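You operate a simulated robot arm through the tools that you are given. There is no shell and no other tool.

You run a simulated robot arm. Do the job below in one go: nothing can be reset, and whatever is moved stays where it is left.

## Task
Set the orange magnet on the pale square, switch on, push both rails against it.
Fine: the two rails that lie by the square of the holed table; leave the magnet switched on and the stop blocks where they are.

The check looks at the end state, three seconds after you hand in, the way a careful person would. Anything else that was tipped, shoved, dropped, spilled or broken makes it a failure.

## Robot
A 6-joint arm with a four-finger gripper, fixed in place. Base frame: the origin is on the floor under the middle of its stand, x ahead of it, y to its left, z up. Units: m, rad, N and s.
It reaches about 1.012 m from its shoulder. Its first joint turns from -2.897 to 2.897 rad. Payload 3.43 kg.
Tool frame: the origin (TCP) lies between the finger pads and is the grasp point; the fingertips stand 0.03 m ahead of it; z points along the fingers, y is the line along which they close. The gripper opens to 0.12 m; its body begins 0.085 m behind the TCP.
Orientation is that of the tool frame in the base frame, as a unit quaternion [w, x, y, z]. With the fingers straight down and closing along the base's y, the tool's x points along the base's -x, its y along +y and its z along -z.

## Interface
- The arm moves only by the tool play_rows. Its arguments are lists of equal length, an entry for each row: "grip": the closure in counts, from 0 (fully open) to 255 (shut); "linear": the shift along the tool's x, y, z in units of 25 mm (1.0 is 25 mm), a list of three; "rot": the turn, a rotation vector about the tool's x, y, z in units of 4 degrees (1.0 is 4 degrees), a list of three. In form: {"grip": [grip, ...], "linear": [[dx, dy, dz], ...], "rot": [[ax, ay, az], ...]}. A call has 1 to 20 rows; each row shifts and turns the commanded pose from where the row before left it, along the tool's axes as they then stand. A call with a number of a shift or a turn outside -1 to 1 is refused whole. Rows are played at 5 a second. More than 0.05 m and 0.15 rad between two rows, or a gripper value outside its range, and nothing of the call is played. Where a pose cannot be reached the arm comes as near as it can. A force on the tool above 40 N (or 10 N above the force at the start of the call, whichever is more), or a blocked arm, ends the call early, and 0.2 s more pass. The fingers move at their own pace (about 0.1362 m/s each) and stop on an object; they squeeze with about 43 N. The grip force told is the motor's: it shows also when the fingers shut on nothing. Time passes only in rows, and 0.2 s behind the last, so rows that do not move let the fingers close. It gives the time, the measured TCP pose, the force on the tool (base axes), the opening and the grip force at its end, in the units of the frame above (readings bear some noise), with the torque about the TCP (base axes, N m) and any sound that the robot's microphone picked up.
- Cameras (640 x 400 px; columns grow to the right, rows downward): "scene" is fixed at [0.4061, -0.6383, 1.5867]; the picture's right is [0.94, -0.33, 0.00], its down [-0.20, -0.57, -0.79] and it looks along [0.27, 0.75, -0.61] (base axes); focal length 360 px, centre (320, 200). "wrist" rides on the gripper at [0.071, -0.017, -0.121] in the tool frame; the picture's right is [0.23, 0.97, 0.00], its down [-0.81, 0.19, -0.55] and it looks along [-0.54, 0.13, 0.83] (tool axes); focal length 275 px, centre (320, 200). There is no depth. A picture from a camera that has moved, and an enlarged one, comes with that camera's place and axes in the base frame and with its lens. The place of the scene camera against the robot may be out by one fixed shift of up to 0.025 m in any direction.
- get_image(camera): a new picture of that camera. It takes no simulated time.
- enlarge(camera, box): a new picture of the part [left, top, right, bottom] of that camera's present view, enlarged. It takes no simulated time.
- close_job(): hands the job in; it is judged then, once.

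Places have to be worked out from the pictures, the camera data and where the tool is seen. Open the gripper and draw the arm clear of the work before you hand the job in, unless the task says otherwise.

The tools are called after "Call:" as name(argument=value, ...) on one line, values as JSON. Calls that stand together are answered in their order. play_rows: Moves the arm, as the interface text tells. Its arguments: {"type":"object","properties":{"grip":{"type":"array"},"linear":{"type":"array"},"rot":{"type":"array"}},"required":["grip","linear","rot"]} The other tools are called the same way: get_image (camera) takes a picture; enlarge (camera, box) takes an enlarged picture of a part of a camera's view; close_job () hands the job in.

At the start:

```text
clock: 0.0
position: [0.4468, 0.3594, 1.2537]
orientation: [-0.002, 0.0, 1.0, 0.001]
wrist_force: [0.6, 0.3, 0.1]
wrist_torque: [0.03, -0.02, 0.0]
grip_width: 0.1199
gripper_force: 0.1
```

scene: 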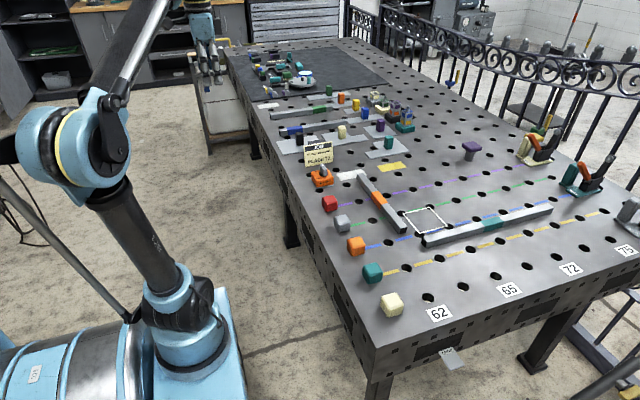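
wrist: 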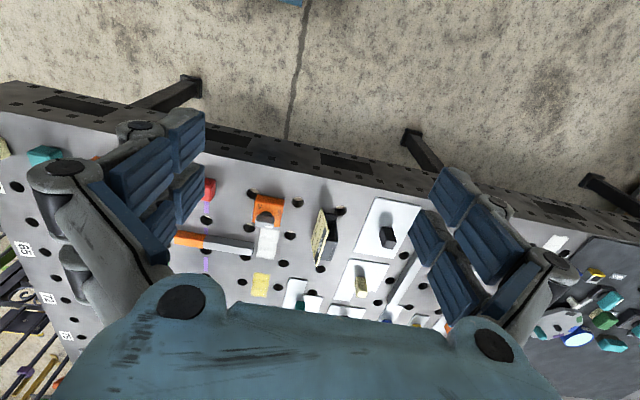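

I'll start by looking closely at the work area around the pale square, the orange magnet and the two rails.

Call:
enlarge(camera="scene", box=[290, 120, 470, 260])

Call:
enlarge(camera="scene", box=[380, 130, 640, 300])

Call:
enlarge(camera="scene", box=[230, 50, 440, 190])

Call:
enlarge(camera="wrist", box=[150, 150, 450, 340])

```text
2.86 times, centred on (380, 190) of scene
camera zoom: at [0.4061, -0.6383, 1.5867], right [0.94, -0.33, 0.0], down [-0.2, -0.57, -0.79], along [0.27, 0.75, -0.61], focal length 1030 px, centre (149, 229)
```

zoom: 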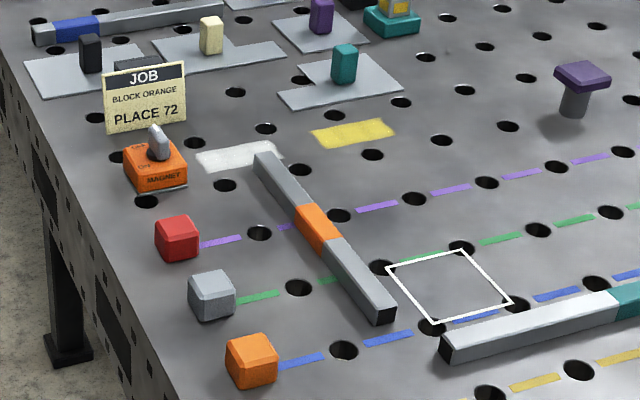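

```text
2.35 times, centred on (510, 215) of scene
camera zoom: at [0.4061, -0.6383, 1.5867], right [0.94, -0.33, 0.0], down [-0.2, -0.57, -0.79], along [0.27, 0.75, -0.61], focal length 848 px, centre (-127, 165)
```

zoom: 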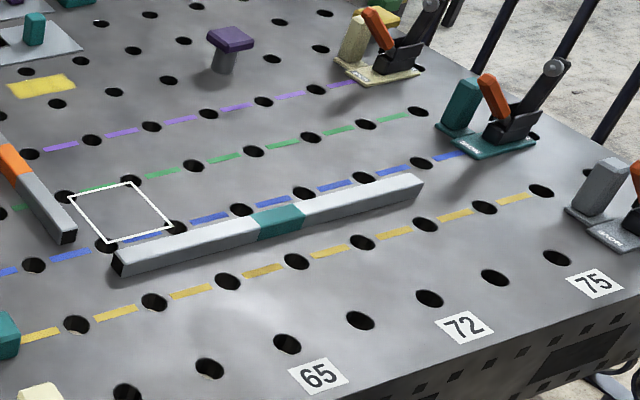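

```text
2.86 times, centred on (335, 120) of scene
camera zoom: at [0.4061, -0.6383, 1.5867], right [0.94, -0.33, 0.0], down [-0.2, -0.57, -0.79], along [0.27, 0.75, -0.61], focal length 1030 px, centre (277, 429)
```

zoom: 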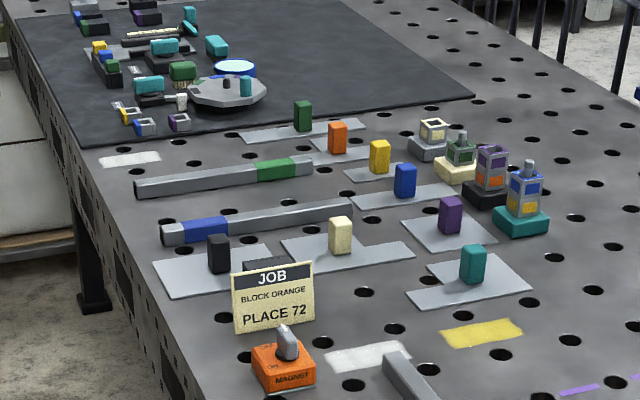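

```text
2.11 times, centred on (300, 245) of wrist
camera zoom: at [0.3762, 0.3412, 1.3751], right [-0.23, 0.97, 0.0], down [0.81, 0.19, 0.55], along [0.54, 0.13, -0.83], focal length 580 px, centre (362, 105)
```

zoom: 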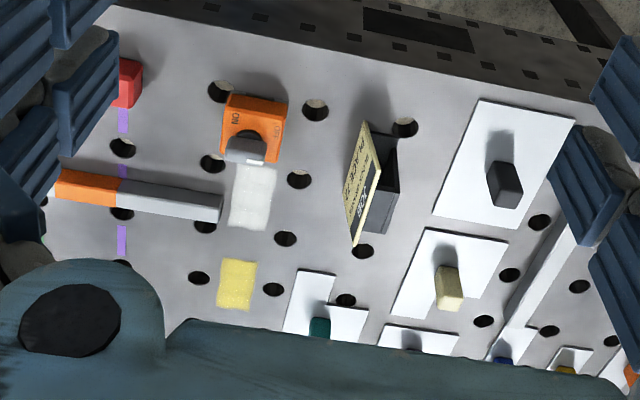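

The magnet sits near (0.75, 0.31), with its top around z ≈ 0.89, and the white-outlined square is near (0.99, 0.04) between the two rails. I'm moving the wrist camera nearer the magnet, staying high.

Call:
play_rows(grip=[0, 0, 0, 0, 0, 0, 0, 0, 0, 0], linear=[[-1, -0.2, 0.4], [-1, -0.2, 0.4], [-1, -0.2, 0.4], [-1, -0.2, 0.4], [-1, -0.2, 0.4], [-1, -0.2, 0.4], [-1, -0.2, 0.4], [-1, -0.2, 0.4], [-1, -0.2, 0.4], [-1, -0.2, 0.4]], rot=[[0, 0, 0], [0, 0, 0], [0, 0, 0], [0, 0, 0], [0, 0, 0], [0, 0, 0], [0, 0, 0], [0, 0, 0], [0, 0, 0], [0, 0, 0]])

```text
clock: 2.2
position: [0.6825, 0.31, 1.162]
orientation: [0.005, -0.001, 1.0, 0.001]
wrist_force: [0.9, 0.2, -0.2]
wrist_torque: [0.02, -0.05, -0.01]
grip_width: 0.1201
gripper_force: 0.0
```

The arm is now near (0.69, 0.31, 1.16), still settling. I'm taking wrist and scene pictures to measure the magnet.

Call:
get_image(camera="wrist")

Call:
enlarge(camera="wrist", box=[220, 40, 420, 165])

Call:
get_image(camera="scene")

```text
taken
camera wrist: at [0.6103, 0.2915, 1.2821], right [-0.23, 0.97, 0.0], down [0.8, 0.19, 0.56], along [0.55, 0.13, -0.83], focal length 275 px, centre (320, 200)
```

wrist: 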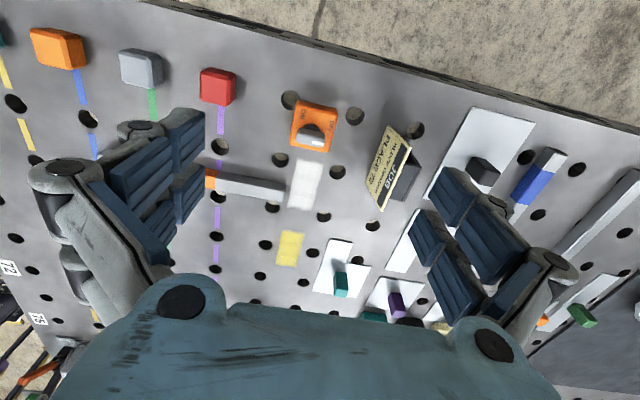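

```text
3.20 times, centred on (320, 102) of wrist
camera zoom: at [0.6103, 0.2915, 1.2821], right [-0.23, 0.97, 0.0], down [0.8, 0.19, 0.56], along [0.55, 0.13, -0.83], focal length 881 px, centre (320, 512)
```

zoom: 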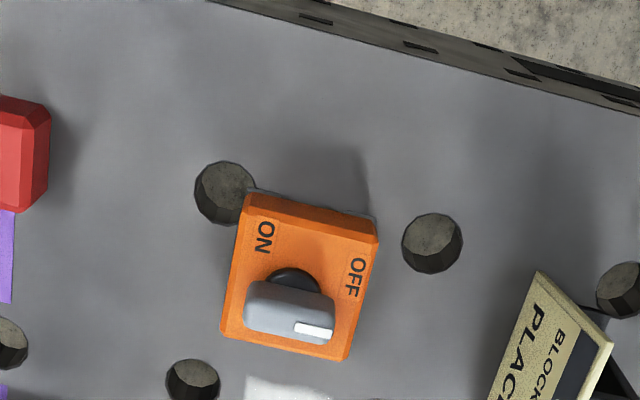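

```text
taken
```

scene: 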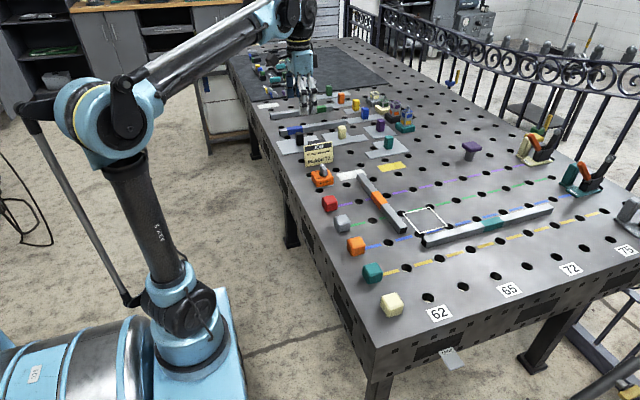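

The knob's white pointer is at OFF and points towards +y; the ON label is nearer the robot. I'll go lower over the magnet to measure it accurately.

Call:
play_rows(grip=[0, 0, 0, 0, 0], linear=[[0, 0, 1], [0, 0, 1], [0, 0, 1], [0, 0, 1], [0, 0, 0]], rot=[[0, 0, 0], [0, 0, 0], [0, 0, 0], [0, 0, 0], [0, 0, 0]])

Call:
get_image(camera="wrist")

Call:
enlarge(camera="wrist", box=[250, 20, 390, 140])

```text
clock: 3.4
position: [0.6846, 0.3098, 1.0622]
orientation: [0.005, 0.0, 1.0, 0.001]
wrist_force: [-0.3, -0.6, 0.0]
wrist_torque: [-0.02, -0.02, -0.01]
grip_width: 0.1199
gripper_force: 0.1
```

```text
taken
camera wrist: at [0.6124, 0.2914, 1.1822], right [-0.23, 0.97, 0.0], down [0.8, 0.19, 0.56], along [0.55, 0.13, -0.83], focal length 275 px, centre (320, 200)
```

wrist: 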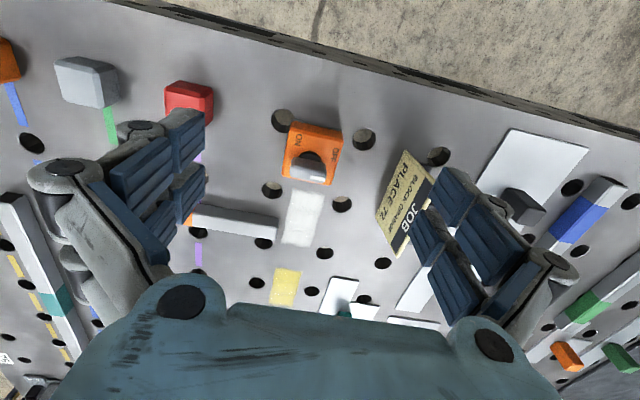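

```text
3.33 times, centred on (320, 80) of wrist
camera zoom: at [0.6124, 0.2914, 1.1822], right [-0.23, 0.97, 0.0], down [0.8, 0.19, 0.56], along [0.55, 0.13, -0.83], focal length 918 px, centre (320, 600)
```

zoom: 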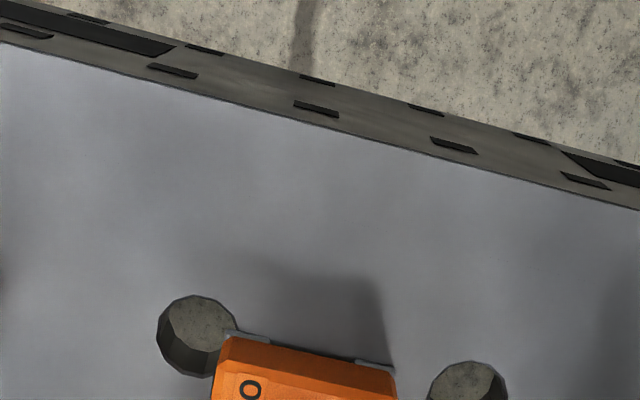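

The magnet appears around pixel (312, 153). I'll enlarge that region, and the square and rails region as well.

Call:
enlarge(camera="wrist", box=[262, 100, 362, 200])

Call:
enlarge(camera="scene", box=[290, 140, 360, 190])

```text
4.00 times, centred on (312, 150) of wrist
camera zoom: at [0.6124, 0.2914, 1.1822], right [-0.23, 0.97, 0.0], down [0.8, 0.19, 0.56], along [0.55, 0.13, -0.83], focal length 1101 px, centre (352, 400)
```

zoom: 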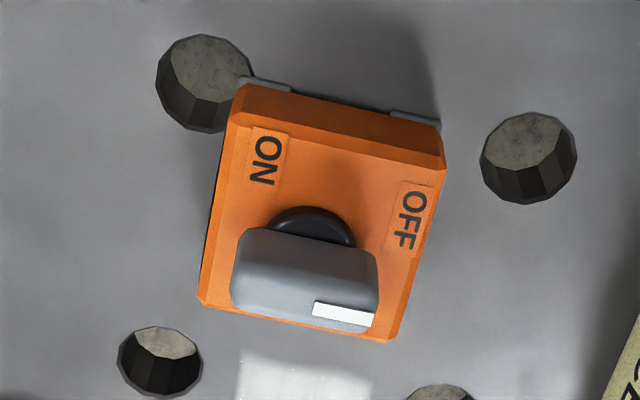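

```text
8.00 times, centred on (325, 165) of scene
camera zoom: at [0.4061, -0.6383, 1.5867], right [0.94, -0.33, 0.0], down [-0.2, -0.57, -0.79], along [0.27, 0.75, -0.61], focal length 2884 px, centre (280, 480)
```

zoom: 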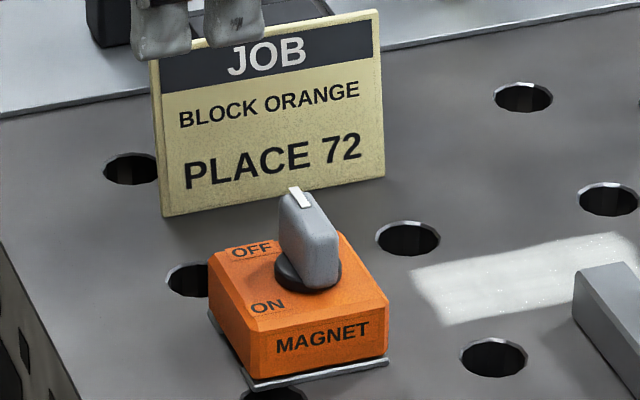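

Holes on a 0.1 m pitch put the table top at z ≈ 0.863. The magnet is square to the axes, about 0.06 m wide and centred near (0.750, 0.313), with its paddle knob top at z ≈ 0.93. Before grasping I'll close the gripper here in free air to learn the shape of the fingers.

Call:
play_rows(grip=[255, 255, 255, 255, 255], linear=[[0, 0, 0], [0, 0, 0], [0, 0, 0], [0, 0, 0], [0, 0, 0]], rot=[[0, 0, 0], [0, 0, 0], [0, 0, 0], [0, 0, 0], [0, 0, 0]])

Call:
get_image(camera="wrist")

Call:
enlarge(camera="scene", box=[260, 20, 380, 190])

```text
clock: 4.6
position: [0.6847, 0.3091, 1.0627]
orientation: [0.005, -0.001, 1.0, 0.002]
wrist_force: [0.9, -0.6, -0.3]
wrist_torque: [-0.03, 0.02, 0.0]
grip_width: 0.0
gripper_force: 33.2
```

```text
taken
camera wrist: at [0.6124, 0.2914, 1.1825], right [-0.23, 0.97, 0.0], down [0.8, 0.19, 0.56], along [0.55, 0.13, -0.83], focal length 275 px, centre (320, 200)
```

wrist: 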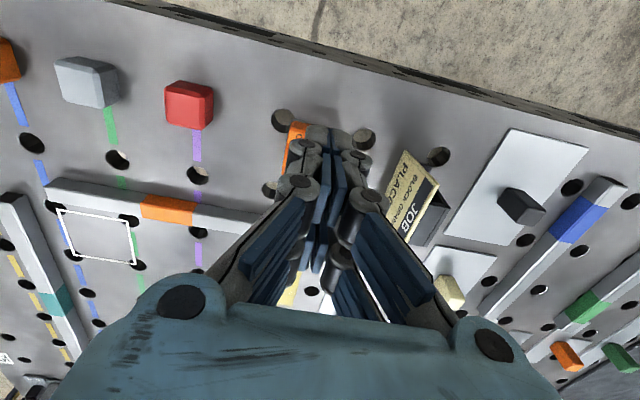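

```text
2.35 times, centred on (320, 105) of scene
camera zoom: at [0.4061, -0.6383, 1.5867], right [0.94, -0.33, 0.0], down [-0.2, -0.57, -0.79], along [0.27, 0.75, -0.61], focal length 848 px, centre (320, 424)
```

zoom: 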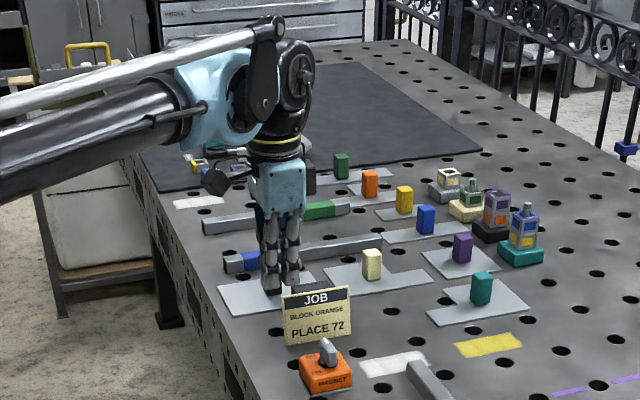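

With the fingers shut, the wrist camera now sees the square and both rails. I'll enlarge both the fingertips and the square region.

Call:
enlarge(camera="wrist", box=[250, 110, 410, 290])

Call:
enlarge(camera="wrist", box=[0, 150, 270, 400])

Call:
enlarge(camera="wrist", box=[0, 170, 160, 290])

```text
2.22 times, centred on (330, 200) of wrist
camera zoom: at [0.6124, 0.2914, 1.1825], right [-0.23, 0.97, 0.0], down [0.8, 0.19, 0.56], along [0.55, 0.13, -0.83], focal length 612 px, centre (298, 200)
```

zoom: 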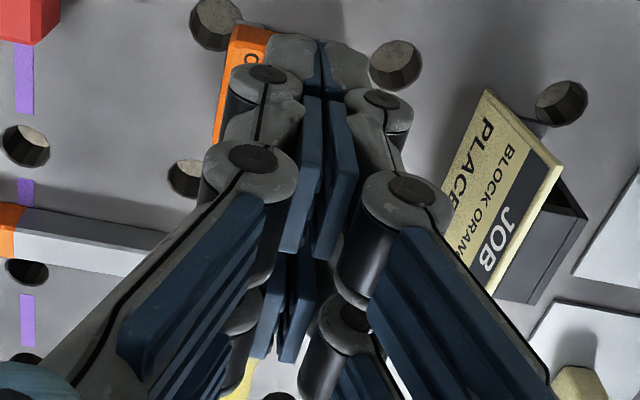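

```text
1.60 times, centred on (135, 275) of wrist
camera zoom: at [0.6124, 0.2914, 1.1825], right [-0.23, 0.97, 0.0], down [0.8, 0.19, 0.56], along [0.55, 0.13, -0.83], focal length 440 px, centre (616, 80)
```

zoom: 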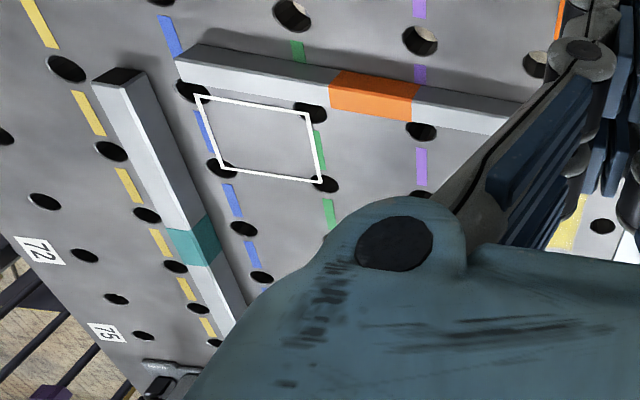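

```text
3.33 times, centred on (80, 230) of wrist
camera zoom: at [0.6124, 0.2914, 1.1825], right [-0.23, 0.97, 0.0], down [0.8, 0.19, 0.56], along [0.55, 0.13, -0.83], focal length 918 px, centre (1120, 100)
```

zoom: 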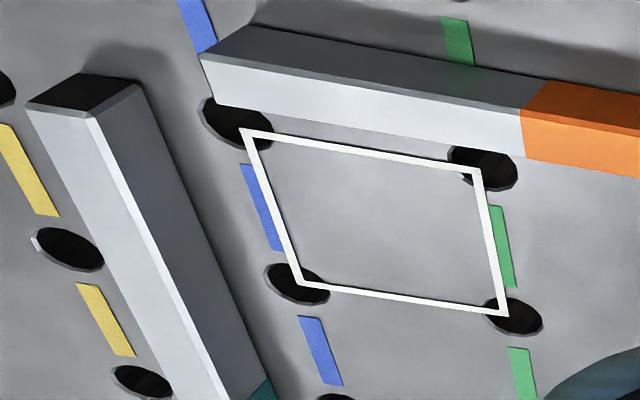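

The square measures x 0.929–1.023 and y −0.024–0.071, so its centre is about (0.976, 0.0235), with holes at its corners. The rails are about 25 mm wide: rail 1's +x face is at x ≈ 0.895 and rail 2's +y face at y ≈ −0.06. I'll now fly over the square with the gripper shut to check reach and measure closer.

Call:
play_rows(grip=[255, 255, 255, 255, 255, 255, 255, 255, 255, 255, 255], linear=[[-0.86, -1, -0.15], [-0.86, -1, -0.15], [-0.86, -1, -0.15], [-0.86, -1, -0.15], [-0.86, -1, -0.15], [-0.86, -1, -0.15], [-0.86, -1, -0.15], [-0.86, -1, -0.15], [-0.86, -1, -0.15], [-0.86, -1, -0.15], [0, 0, 0]], rot=[[0, 0, 0], [0, 0, 0], [0, 0, 0], [0, 0, 0], [0, 0, 0], [0, 0, 0], [0, 0, 0], [0, 0, 0], [0, 0, 0], [0, 0, 0], [0, 0, 0]])

Call:
get_image(camera="wrist")

Call:
get_image(camera="scene")

```text
clock: 7.0
position: [0.8988, 0.0602, 1.1013]
orientation: [0.006, -0.002, 1.0, 0.001]
wrist_force: [-0.1, -0.2, -0.6]
wrist_torque: [-0.04, -0.03, -0.01]
grip_width: 0.0001
gripper_force: 32.9
```

```text
taken
camera wrist: at [0.8267, 0.0422, 1.2227], right [-0.23, 0.97, 0.0], down [0.8, 0.19, 0.56], along [0.55, 0.13, -0.83], focal length 275 px, centre (320, 200)
```

wrist: 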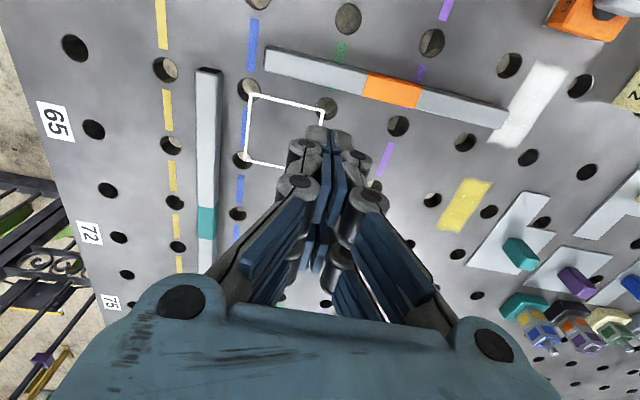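

```text
taken
```

scene: 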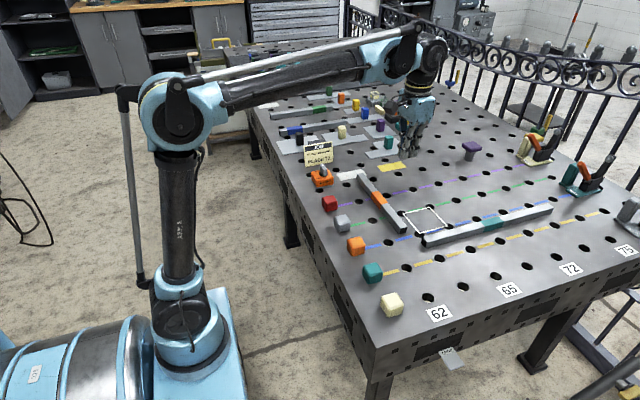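

The pose is reached with room to spare. I'm enlarging the square and rails from this closer, steeper view.

Call:
enlarge(camera="wrist", box=[170, 30, 350, 180])

Call:
enlarge(camera="wrist", box=[340, 20, 580, 170])

Call:
enlarge(camera="wrist", box=[150, 140, 300, 290])

```text
2.67 times, centred on (260, 105) of wrist
camera zoom: at [0.8267, 0.0422, 1.2227], right [-0.23, 0.97, 0.0], down [0.8, 0.19, 0.56], along [0.55, 0.13, -0.83], focal length 734 px, centre (480, 453)
```

zoom: 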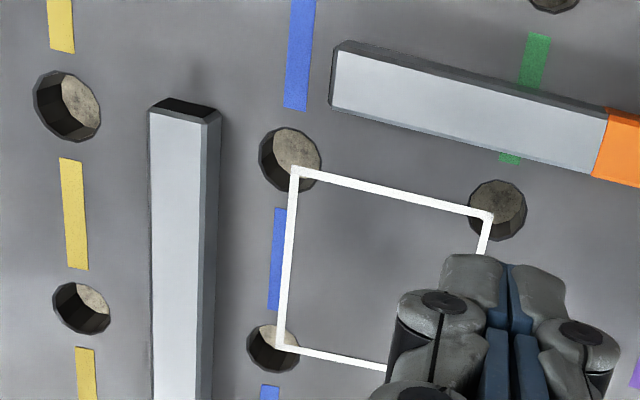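

```text
2.67 times, centred on (460, 95) of wrist
camera zoom: at [0.8267, 0.0422, 1.2227], right [-0.23, 0.97, 0.0], down [0.8, 0.19, 0.56], along [0.55, 0.13, -0.83], focal length 734 px, centre (-53, 480)
```

zoom: 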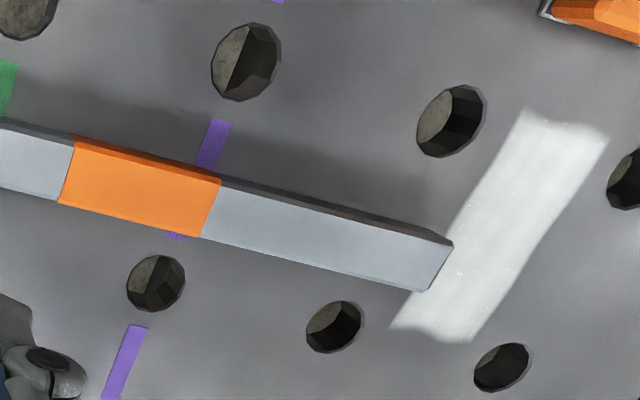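

```text
2.67 times, centred on (225, 215) of wrist
camera zoom: at [0.8267, 0.0422, 1.2227], right [-0.23, 0.97, 0.0], down [0.8, 0.19, 0.56], along [0.55, 0.13, -0.83], focal length 734 px, centre (573, 160)
```

zoom: 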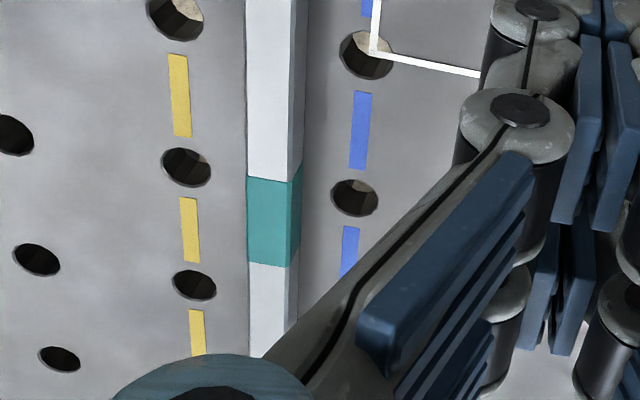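

Refined estimates: the square's centre is ≈ (0.977, 0.024). Rail 1 spans x 0.870–0.896 and y −0.006–0.289, and rail 2 spans y −0.081 to −0.0565 and x 0.913–1.36. I'm going back above the magnet with the gripper partly open and trimming a small tilt about the tool's y.

Call:
play_rows(grip=[255, 255, 60, 60, 60, 60, 60, 60, 60, 60, 60, 60], linear=[[0.538, 0.92, 0.1], [0.538, 0.92, 0.1], [0.538, 0.92, 0.1], [0.538, 0.92, 0.1], [0.538, 0.92, 0.1], [0.538, 0.92, 0.1], [0.538, 0.92, 0.1], [0.538, 0.92, 0.1], [0.538, 0.92, 0.1], [0.538, 0.92, 0.1], [0.538, 0.92, 0.1], [0, 0, 0]], rot=[[0, 0.15, 0], [0, 0, 0], [0, 0, 0], [0, 0, 0], [0, 0, 0], [0, 0, 0], [0, 0, 0], [0, 0, 0], [0, 0, 0], [0, 0, 0], [0, 0, 0], [0, 0, 0]])

Call:
get_image(camera="wrist")

Call:
enlarge(camera="scene", box=[270, 60, 390, 200])

```text
clock: 9.6
position: [0.7494, 0.3124, 1.0731]
orientation: [-0.001, 0.0, 1.0, 0.001]
wrist_force: [0.0, -1.5, -0.1]
wrist_torque: [-0.01, -0.03, -0.02]
grip_width: 0.0916
gripper_force: 0.0
```

```text
taken
camera wrist: at [0.6786, 0.2946, 1.1951], right [-0.23, 0.97, 0.0], down [0.81, 0.19, 0.55], along [0.54, 0.13, -0.83], focal length 275 px, centre (320, 200)
```

wrist: 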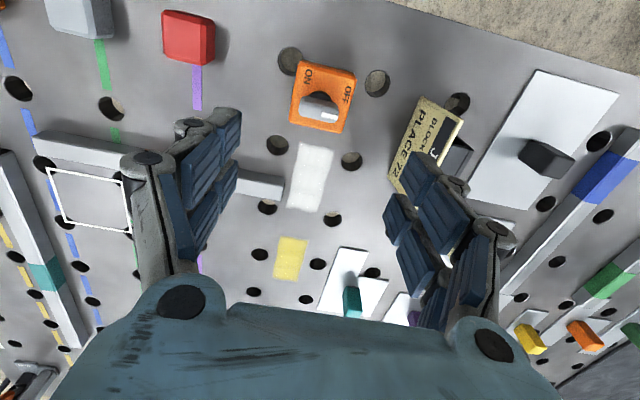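

```text
2.86 times, centred on (330, 130) of scene
camera zoom: at [0.4061, -0.6383, 1.5867], right [0.94, -0.33, 0.0], down [-0.2, -0.57, -0.79], along [0.27, 0.75, -0.61], focal length 1030 px, centre (291, 400)
```

zoom: 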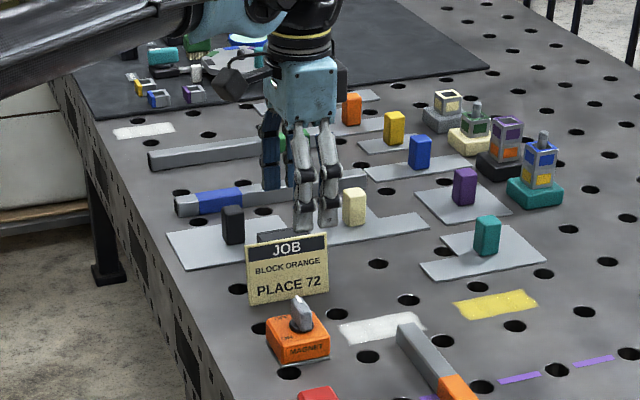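

The tilt is removed and the TCP is at (0.749, 0.312), directly above the magnet. I'll enlarge the magnet for a final position check before descending.

Call:
enlarge(camera="wrist", box=[270, 40, 380, 150])

Call:
enlarge(camera="wrist", box=[360, 80, 520, 240])

```text
3.64 times, centred on (325, 95) of wrist
camera zoom: at [0.6786, 0.2946, 1.1951], right [-0.23, 0.97, 0.0], down [0.81, 0.19, 0.55], along [0.54, 0.13, -0.83], focal length 1001 px, centre (302, 582)
```

zoom: 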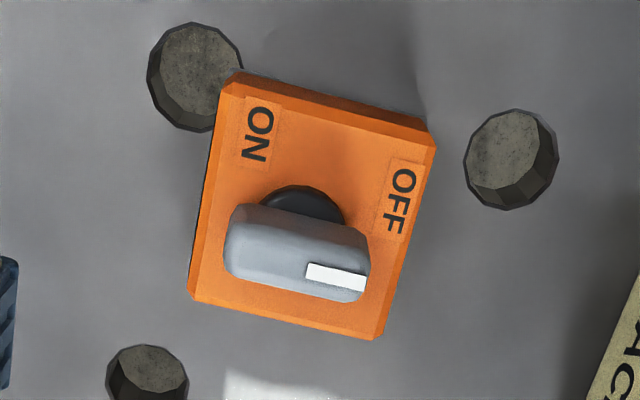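

```text
2.50 times, centred on (440, 160) of wrist
camera zoom: at [0.6786, 0.2946, 1.1951], right [-0.23, 0.97, 0.0], down [0.81, 0.19, 0.55], along [0.54, 0.13, -0.83], focal length 688 px, centre (20, 300)
```

zoom: 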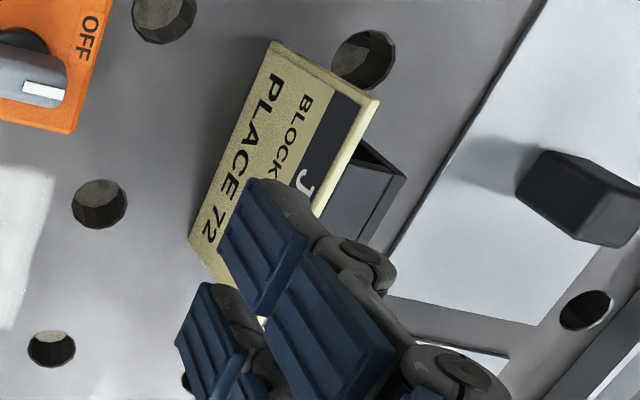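

The magnet's centre is at (0.7504, 0.3137), with its top edge about z 0.897, and both fingers clear the card (y ≥ 0.42) and the red block. I'll descend to just above grasp height and check.

Call:
play_rows(grip=[60, 60, 60, 60, 60, 60, 60], linear=[[-0.04, 0.05, 0.953], [0, 0, 0.953], [0, 0, 0.953], [0, 0, 0.953], [0, 0, 0.953], [0, 0, 0.953], [0, 0, 0]], rot=[[0, 0, 0], [0, 0, 0], [0, 0, 0], [0, 0, 0], [0, 0, 0], [0, 0, 0], [0, 0, 0]])

Call:
get_image(camera="wrist")

Call:
enlarge(camera="scene", box=[270, 110, 370, 210])

```text
clock: 11.2
position: [0.7508, 0.3145, 0.9314]
orientation: [0.0, -0.001, 1.0, 0.001]
wrist_force: [0.6, 0.7, 0.2]
wrist_torque: [-0.01, 0.01, 0.02]
grip_width: 0.0917
gripper_force: 0.1
```

```text
taken
camera wrist: at [0.6799, 0.2965, 1.0532], right [-0.23, 0.97, 0.0], down [0.81, 0.19, 0.55], along [0.54, 0.13, -0.83], focal length 275 px, centre (320, 200)
```

wrist: 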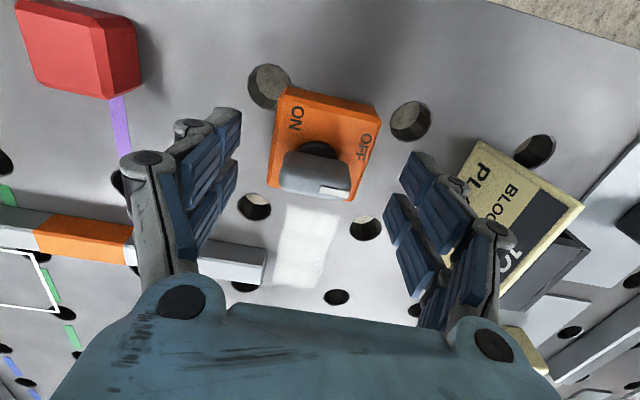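

```text
4.00 times, centred on (320, 160) of scene
camera zoom: at [0.4061, -0.6383, 1.5867], right [0.94, -0.33, 0.0], down [-0.2, -0.57, -0.79], along [0.27, 0.75, -0.61], focal length 1442 px, centre (320, 360)
```

zoom: 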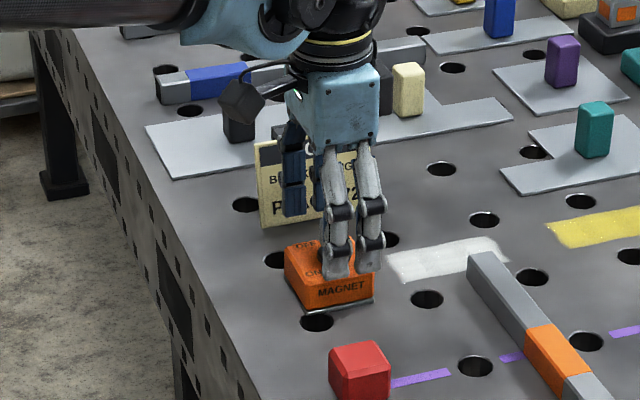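

The magnet is centred between the fingers (TCP (0.7508, 0.3145) against magnet (0.750, 0.3138)). I'll go down to TCP z ≈ 0.901, so the fingertips sit about 8 mm above the table, then close.

Call:
play_rows(grip=[60, 60, 60, 255, 255, 255, 255, 255], linear=[[0, 0, 0.6], [0, 0, 0.6], [0, 0, 0], [0, 0, 0], [0, 0, 0], [0, 0, 0], [0, 0, 0], [0, 0, 0]], rot=[[0, 0, 0], [0, 0, 0], [0, 0, 0], [0, 0, 0], [0, 0, 0], [0, 0, 0], [0, 0, 0], [0, 0, 0]])

Call:
get_image(camera="wrist")

Call:
enlarge(camera="scene", box=[280, 120, 360, 200])

```text
clock: 13.0
position: [0.7516, 0.3137, 0.902]
orientation: [0.001, -0.002, 1.0, 0.002]
wrist_force: [-1.0, 3.5, 1.6]
wrist_torque: [0.35, -0.1, 0.05]
grip_width: 0.0617
gripper_force: 42.8
```

```text
taken
camera wrist: at [0.6799, 0.2961, 1.0232], right [-0.23, 0.97, 0.0], down [0.81, 0.19, 0.55], along [0.54, 0.13, -0.83], focal length 275 px, centre (320, 200)
```

wrist: 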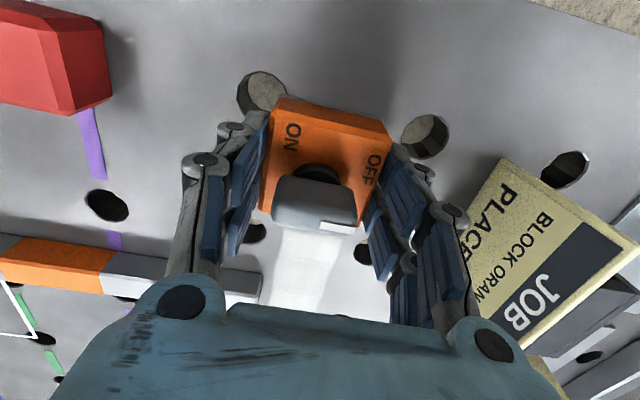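

```text
5.00 times, centred on (320, 160) of scene
camera zoom: at [0.4061, -0.6383, 1.5867], right [0.94, -0.33, 0.0], down [-0.2, -0.57, -0.79], along [0.27, 0.75, -0.61], focal length 1802 px, centre (320, 400)
```

zoom: 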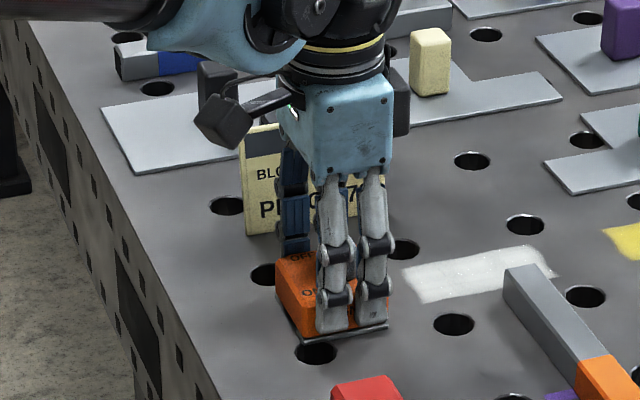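

It is gripped at width 0.062. I'll lift slowly and check that the magnet comes with the gripper.

Call:
play_rows(grip=[255, 255, 255, 255, 255, 255], linear=[[0, 0, -0.4], [0, 0, -0.6], [0, 0, -1], [0, 0, -1], [0, 0, -0.4], [0, 0, 0]], rot=[[0, 0, 0], [0, 0, 0], [0, 0, 0], [0, 0, 0], [0, 0, 0], [0, 0, 0]])

Call:
get_image(camera="wrist")

Call:
get_image(camera="scene")

```text
clock: 14.4
position: [0.7509, 0.3146, 0.9869]
orientation: [0.0, -0.001, 1.0, 0.001]
wrist_force: [-0.7, -0.7, 0.3]
wrist_torque: [0.0, -0.02, -0.01]
grip_width: 0.0
gripper_force: 33.4
```

```text
taken
camera wrist: at [0.6802, 0.296, 1.108], right [-0.23, 0.97, 0.0], down [0.81, 0.19, 0.55], along [0.54, 0.13, -0.83], focal length 275 px, centre (320, 200)
```

wrist: 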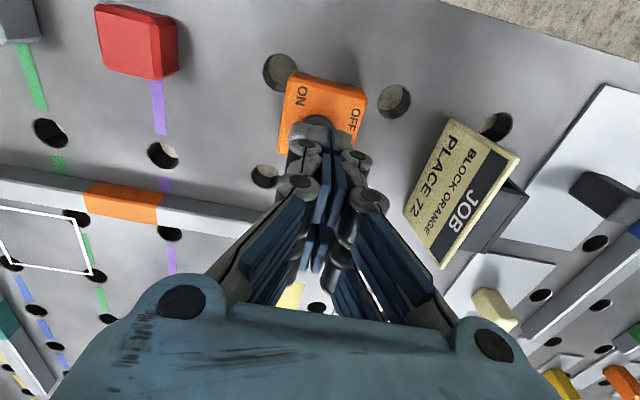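

```text
taken
```

scene: 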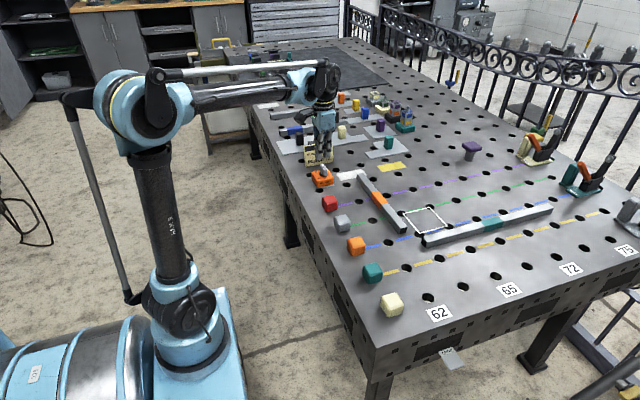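

The gripper is fully closed and the magnet is still on the table, so it slipped out. I'm checking the magnet's state up close before trying again.

Call:
enlarge(camera="scene", box=[290, 140, 360, 200])

Call:
enlarge(camera="wrist", box=[260, 50, 400, 190])

```text
6.67 times, centred on (325, 170) of scene
camera zoom: at [0.4061, -0.6383, 1.5867], right [0.94, -0.33, 0.0], down [-0.2, -0.57, -0.79], along [0.27, 0.75, -0.61], focal length 2403 px, centre (287, 400)
```

zoom: 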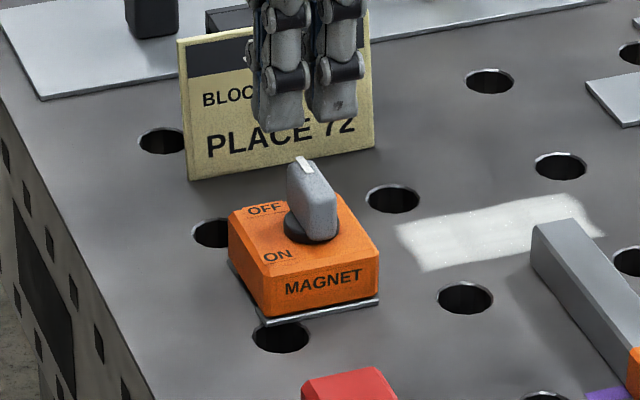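

```text
2.86 times, centred on (330, 120) of wrist
camera zoom: at [0.6802, 0.296, 1.108], right [-0.23, 0.97, 0.0], down [0.81, 0.19, 0.55], along [0.54, 0.13, -0.83], focal length 786 px, centre (291, 429)
```

zoom: 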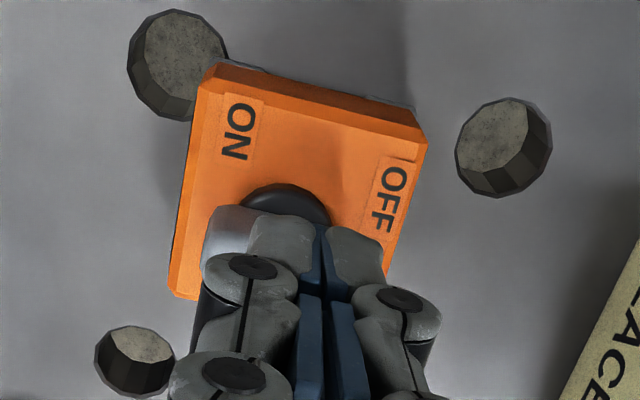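

The magnet is undisturbed: still in place, with the pointer at OFF. I'll re-open, regrip a few millimetres lower so the tips get under more of the body, squeeze for longer, and lift in small steps while reading the force.

Call:
play_rows(grip=[60, 60, 60, 60, 60, 60, 60, 60, 60, 60], linear=[[0, 0, 0], [0, 0, 0], [0, 0, 1], [0, 0, 1], [0, 0, 1], [0, 0, 0.3], [0, 0, 0.2], [0, 0, 0.1], [0, 0, 0], [0, 0, 0]], rot=[[0, 0, 0], [0, 0, 0], [0, 0, 0], [0, 0, 0], [0, 0, 0], [0, 0, 0], [0, 0, 0], [0, 0, 0], [0, 0, 0], [0, 0, 0]])

Call:
get_image(camera="wrist")

Call:
enlarge(camera="scene", box=[290, 140, 360, 200])

```text
clock: 16.6
position: [0.7505, 0.315, 0.8978]
orientation: [0.001, -0.002, 1.0, 0.001]
wrist_force: [-0.2, 1.0, -1.0]
wrist_torque: [0.01, 0.03, 0.0]
grip_width: 0.0916
gripper_force: 0.0
```

```text
taken
camera wrist: at [0.6804, 0.2962, 1.018], right [-0.23, 0.97, 0.0], down [0.81, 0.19, 0.55], along [0.54, 0.13, -0.83], focal length 275 px, centre (320, 200)
```

wrist: 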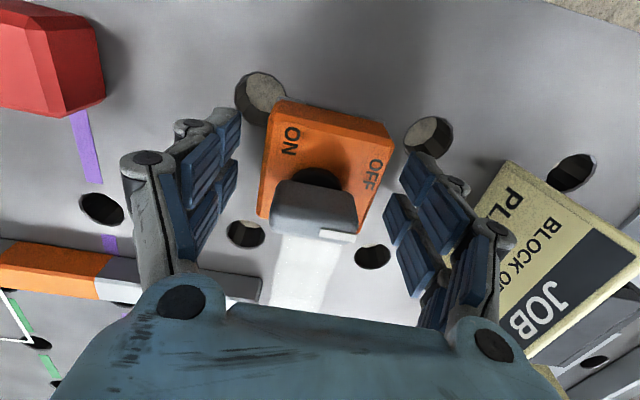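

```text
6.67 times, centred on (325, 170) of scene
camera zoom: at [0.4061, -0.6383, 1.5867], right [0.94, -0.33, 0.0], down [-0.2, -0.57, -0.79], along [0.27, 0.75, -0.61], focal length 2403 px, centre (287, 400)
```

zoom: 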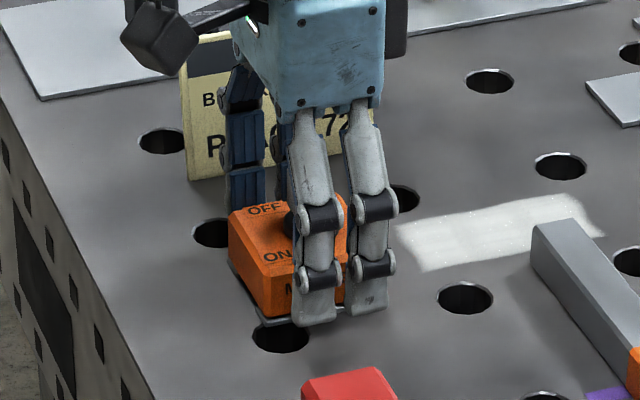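

The fingers straddle the body evenly. Now I'll close, hold, and lift by just 5 mm to read the load.

Call:
play_rows(grip=[255, 255, 255, 255, 255, 255], linear=[[0, 0, 0], [0, 0, 0], [0, 0, 0], [0, 0, 0], [0, 0, 0], [0, 0, 0]], rot=[[0, 0, 0], [0, 0, 0], [0, 0, 0], [0, 0, 0], [0, 0, 0], [0, 0, 0]])

Call:
play_rows(grip=[255, 255, 255], linear=[[0, 0, -0.1], [0, 0, -0.1], [0, 0, 0]], rot=[[0, 0, 0], [0, 0, 0], [0, 0, 0]])

Call:
get_image(camera="wrist")

Call:
enlarge(camera="scene", box=[290, 140, 360, 200])

```text
clock: 18.0
position: [0.7506, 0.314, 0.8962]
orientation: [0.0, 0.0, 1.0, 0.001]
wrist_force: [1.3, -2.9, 5.5]
wrist_torque: [-0.02, 0.1, -0.04]
grip_width: 0.0616
gripper_force: 43.0
```

```text
clock: 18.8
position: [0.7515, 0.3154, 0.9017]
orientation: [0.0, -0.002, 1.0, 0.001]
wrist_force: [0.0, 0.6, -8.4]
wrist_torque: [0.02, -0.03, 0.01]
grip_width: 0.0618
gripper_force: 42.7
```

```text
taken
camera wrist: at [0.6805, 0.2964, 1.0226], right [-0.23, 0.97, 0.0], down [0.81, 0.19, 0.55], along [0.54, 0.13, -0.83], focal length 275 px, centre (320, 200)
```

wrist: 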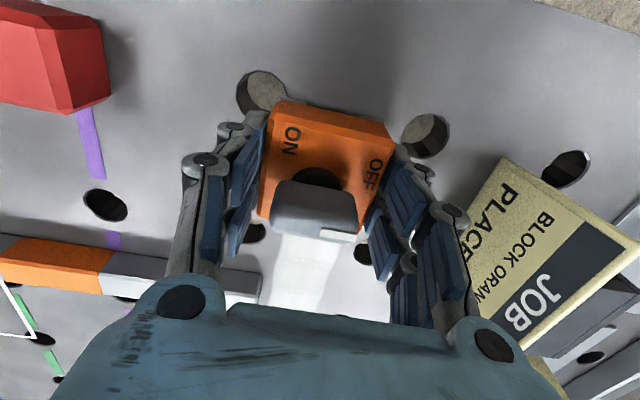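

```text
6.67 times, centred on (325, 170) of scene
camera zoom: at [0.4061, -0.6383, 1.5867], right [0.94, -0.33, 0.0], down [-0.2, -0.57, -0.79], along [0.27, 0.75, -0.61], focal length 2403 px, centre (287, 400)
```

zoom: 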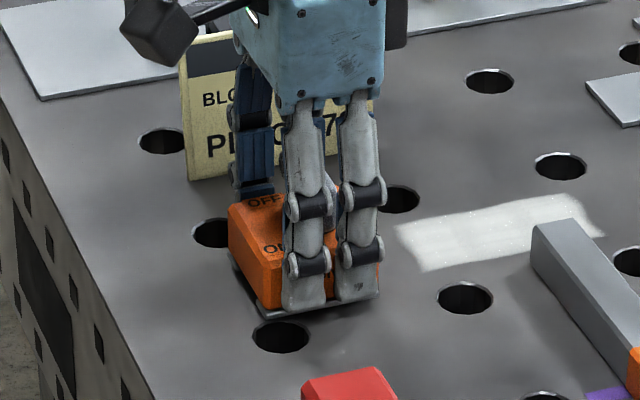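

The load reads 8.4 N downward, but the magnet hasn't visibly risen. I'll lift another few millimetres and read again.

Call:
play_rows(grip=[255, 255, 255], linear=[[0, 0, -0.12], [0, 0, -0.12], [0, 0, 0]], rot=[[0, 0, 0], [0, 0, 0], [0, 0, 0]])

Call:
enlarge(camera="scene", box=[290, 140, 360, 200])

Call:
enlarge(camera="wrist", box=[220, 80, 440, 280])

```text
clock: 19.6
position: [0.7511, 0.3144, 0.9078]
orientation: [0.0, 0.0, 1.0, 0.002]
wrist_force: [0.7, 0.7, -7.9]
wrist_torque: [0.04, 0.02, 0.01]
grip_width: 0.0617
gripper_force: 43.2
```

```text
6.67 times, centred on (325, 170) of scene
camera zoom: at [0.4061, -0.6383, 1.5867], right [0.94, -0.33, 0.0], down [-0.2, -0.57, -0.79], along [0.27, 0.75, -0.61], focal length 2403 px, centre (287, 400)
```

zoom: 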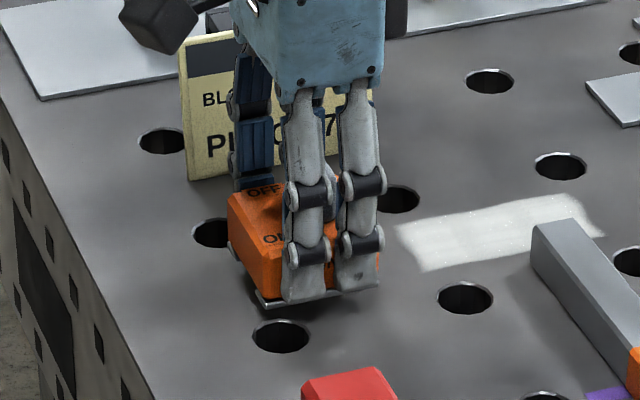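

```text
2.00 times, centred on (330, 180) of wrist
camera zoom: at [0.6804, 0.2964, 1.0288], right [-0.23, 0.97, 0.0], down [0.81, 0.19, 0.55], along [0.54, 0.13, -0.83], focal length 551 px, centre (300, 240)
```

zoom: 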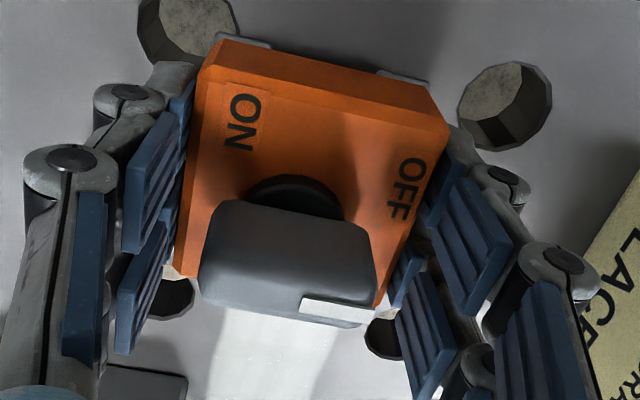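

This time the magnet is off the table: there is a shadow under its plate and a steady load of about 8 N. I'll keep lifting gently to clear the rails.

Call:
play_rows(grip=[255, 255, 255, 255, 255, 255, 255, 255, 255], linear=[[0, 0, -0.15], [0, 0, -0.2], [0, 0, -0.2], [0, 0, -0.2], [0, 0, -0.2], [0, 0, -0.2], [0, 0, -0.2], [0, 0, -0.1], [0, 0, 0]], rot=[[0, 0, 0], [0, 0, 0], [0, 0, 0], [0, 0, 0], [0, 0, 0], [0, 0, 0], [0, 0, 0], [0, 0, 0], [0, 0, 0]])

Call:
enlarge(camera="scene", box=[290, 120, 370, 200])

Call:
get_image(camera="wrist")

```text
clock: 21.6
position: [0.7526, 0.3141, 0.9427]
orientation: [-0.001, -0.001, 1.0, 0.001]
wrist_force: [0.1, 0.2, -8.1]
wrist_torque: [-0.02, -0.05, 0.01]
grip_width: 0.0616
gripper_force: 42.5
```

```text
5.00 times, centred on (330, 160) of scene
camera zoom: at [0.4061, -0.6383, 1.5867], right [0.94, -0.33, 0.0], down [-0.2, -0.57, -0.79], along [0.27, 0.75, -0.61], focal length 1802 px, centre (270, 400)
```

zoom: 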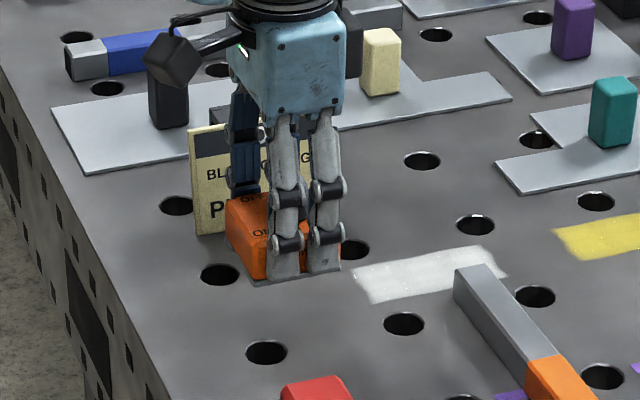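

```text
taken
camera wrist: at [0.6807, 0.2964, 1.0647], right [-0.23, 0.97, 0.0], down [0.81, 0.19, 0.55], along [0.54, 0.13, -0.83], focal length 275 px, centre (320, 200)
```

wrist: 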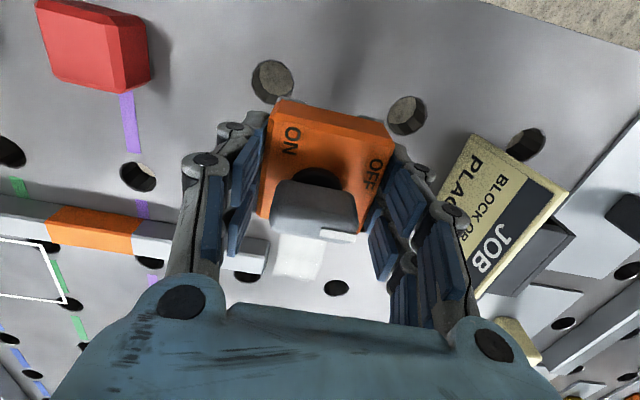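

The magnet is held firmly at z 0.943. I'll carry it slowly towards the square, rising a little more to pass over rail 1.

Call:
play_rows(grip=[255, 255, 255, 255, 255, 255, 255, 255, 255, 255, 255, 255, 255, 255, 255, 255, 255, 255, 255, 255], linear=[[0, 0, -0.2], [-0.1, -0.12, -0.2], [-0.2, -0.26, -0.1], [-0.23, -0.3, 0], [-0.23, -0.3, 0], [-0.23, -0.3, 0], [-0.23, -0.3, 0], [-0.23, -0.3, 0], [-0.23, -0.3, 0], [-0.23, -0.3, 0], [-0.23, -0.3, 0], [-0.23, -0.3, 0], [-0.23, -0.3, 0], [-0.23, -0.3, 0], [-0.23, -0.3, 0], [-0.23, -0.3, 0], [-0.23, -0.3, 0], [-0.23, -0.3, 0], [-0.23, -0.3, 0], [-0.23, -0.3, 0]], rot=[[0, 0, 0], [0, 0, 0], [0, 0, 0], [0, 0, 0], [0, 0, 0], [0, 0, 0], [0, 0, 0], [0, 0, 0], [0, 0, 0], [0, 0, 0], [0, 0, 0], [0, 0, 0], [0, 0, 0], [0, 0, 0], [0, 0, 0], [0, 0, 0], [0, 0, 0], [0, 0, 0], [0, 0, 0], [0, 0, 0]])

Call:
get_image(camera="scene")

```text
clock: 25.8
position: [0.8559, 0.178, 0.9577]
orientation: [0.0, 0.0, 1.0, 0.001]
wrist_force: [0.3, -0.3, -8.8]
wrist_torque: [0.02, 0.01, 0.0]
grip_width: 0.0619
gripper_force: 42.8
```

```text
taken
```

scene: 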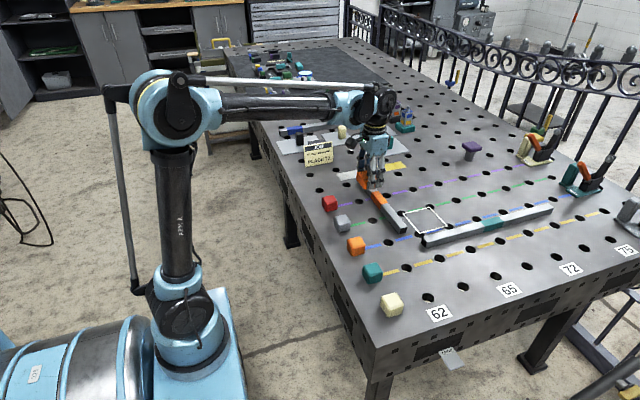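

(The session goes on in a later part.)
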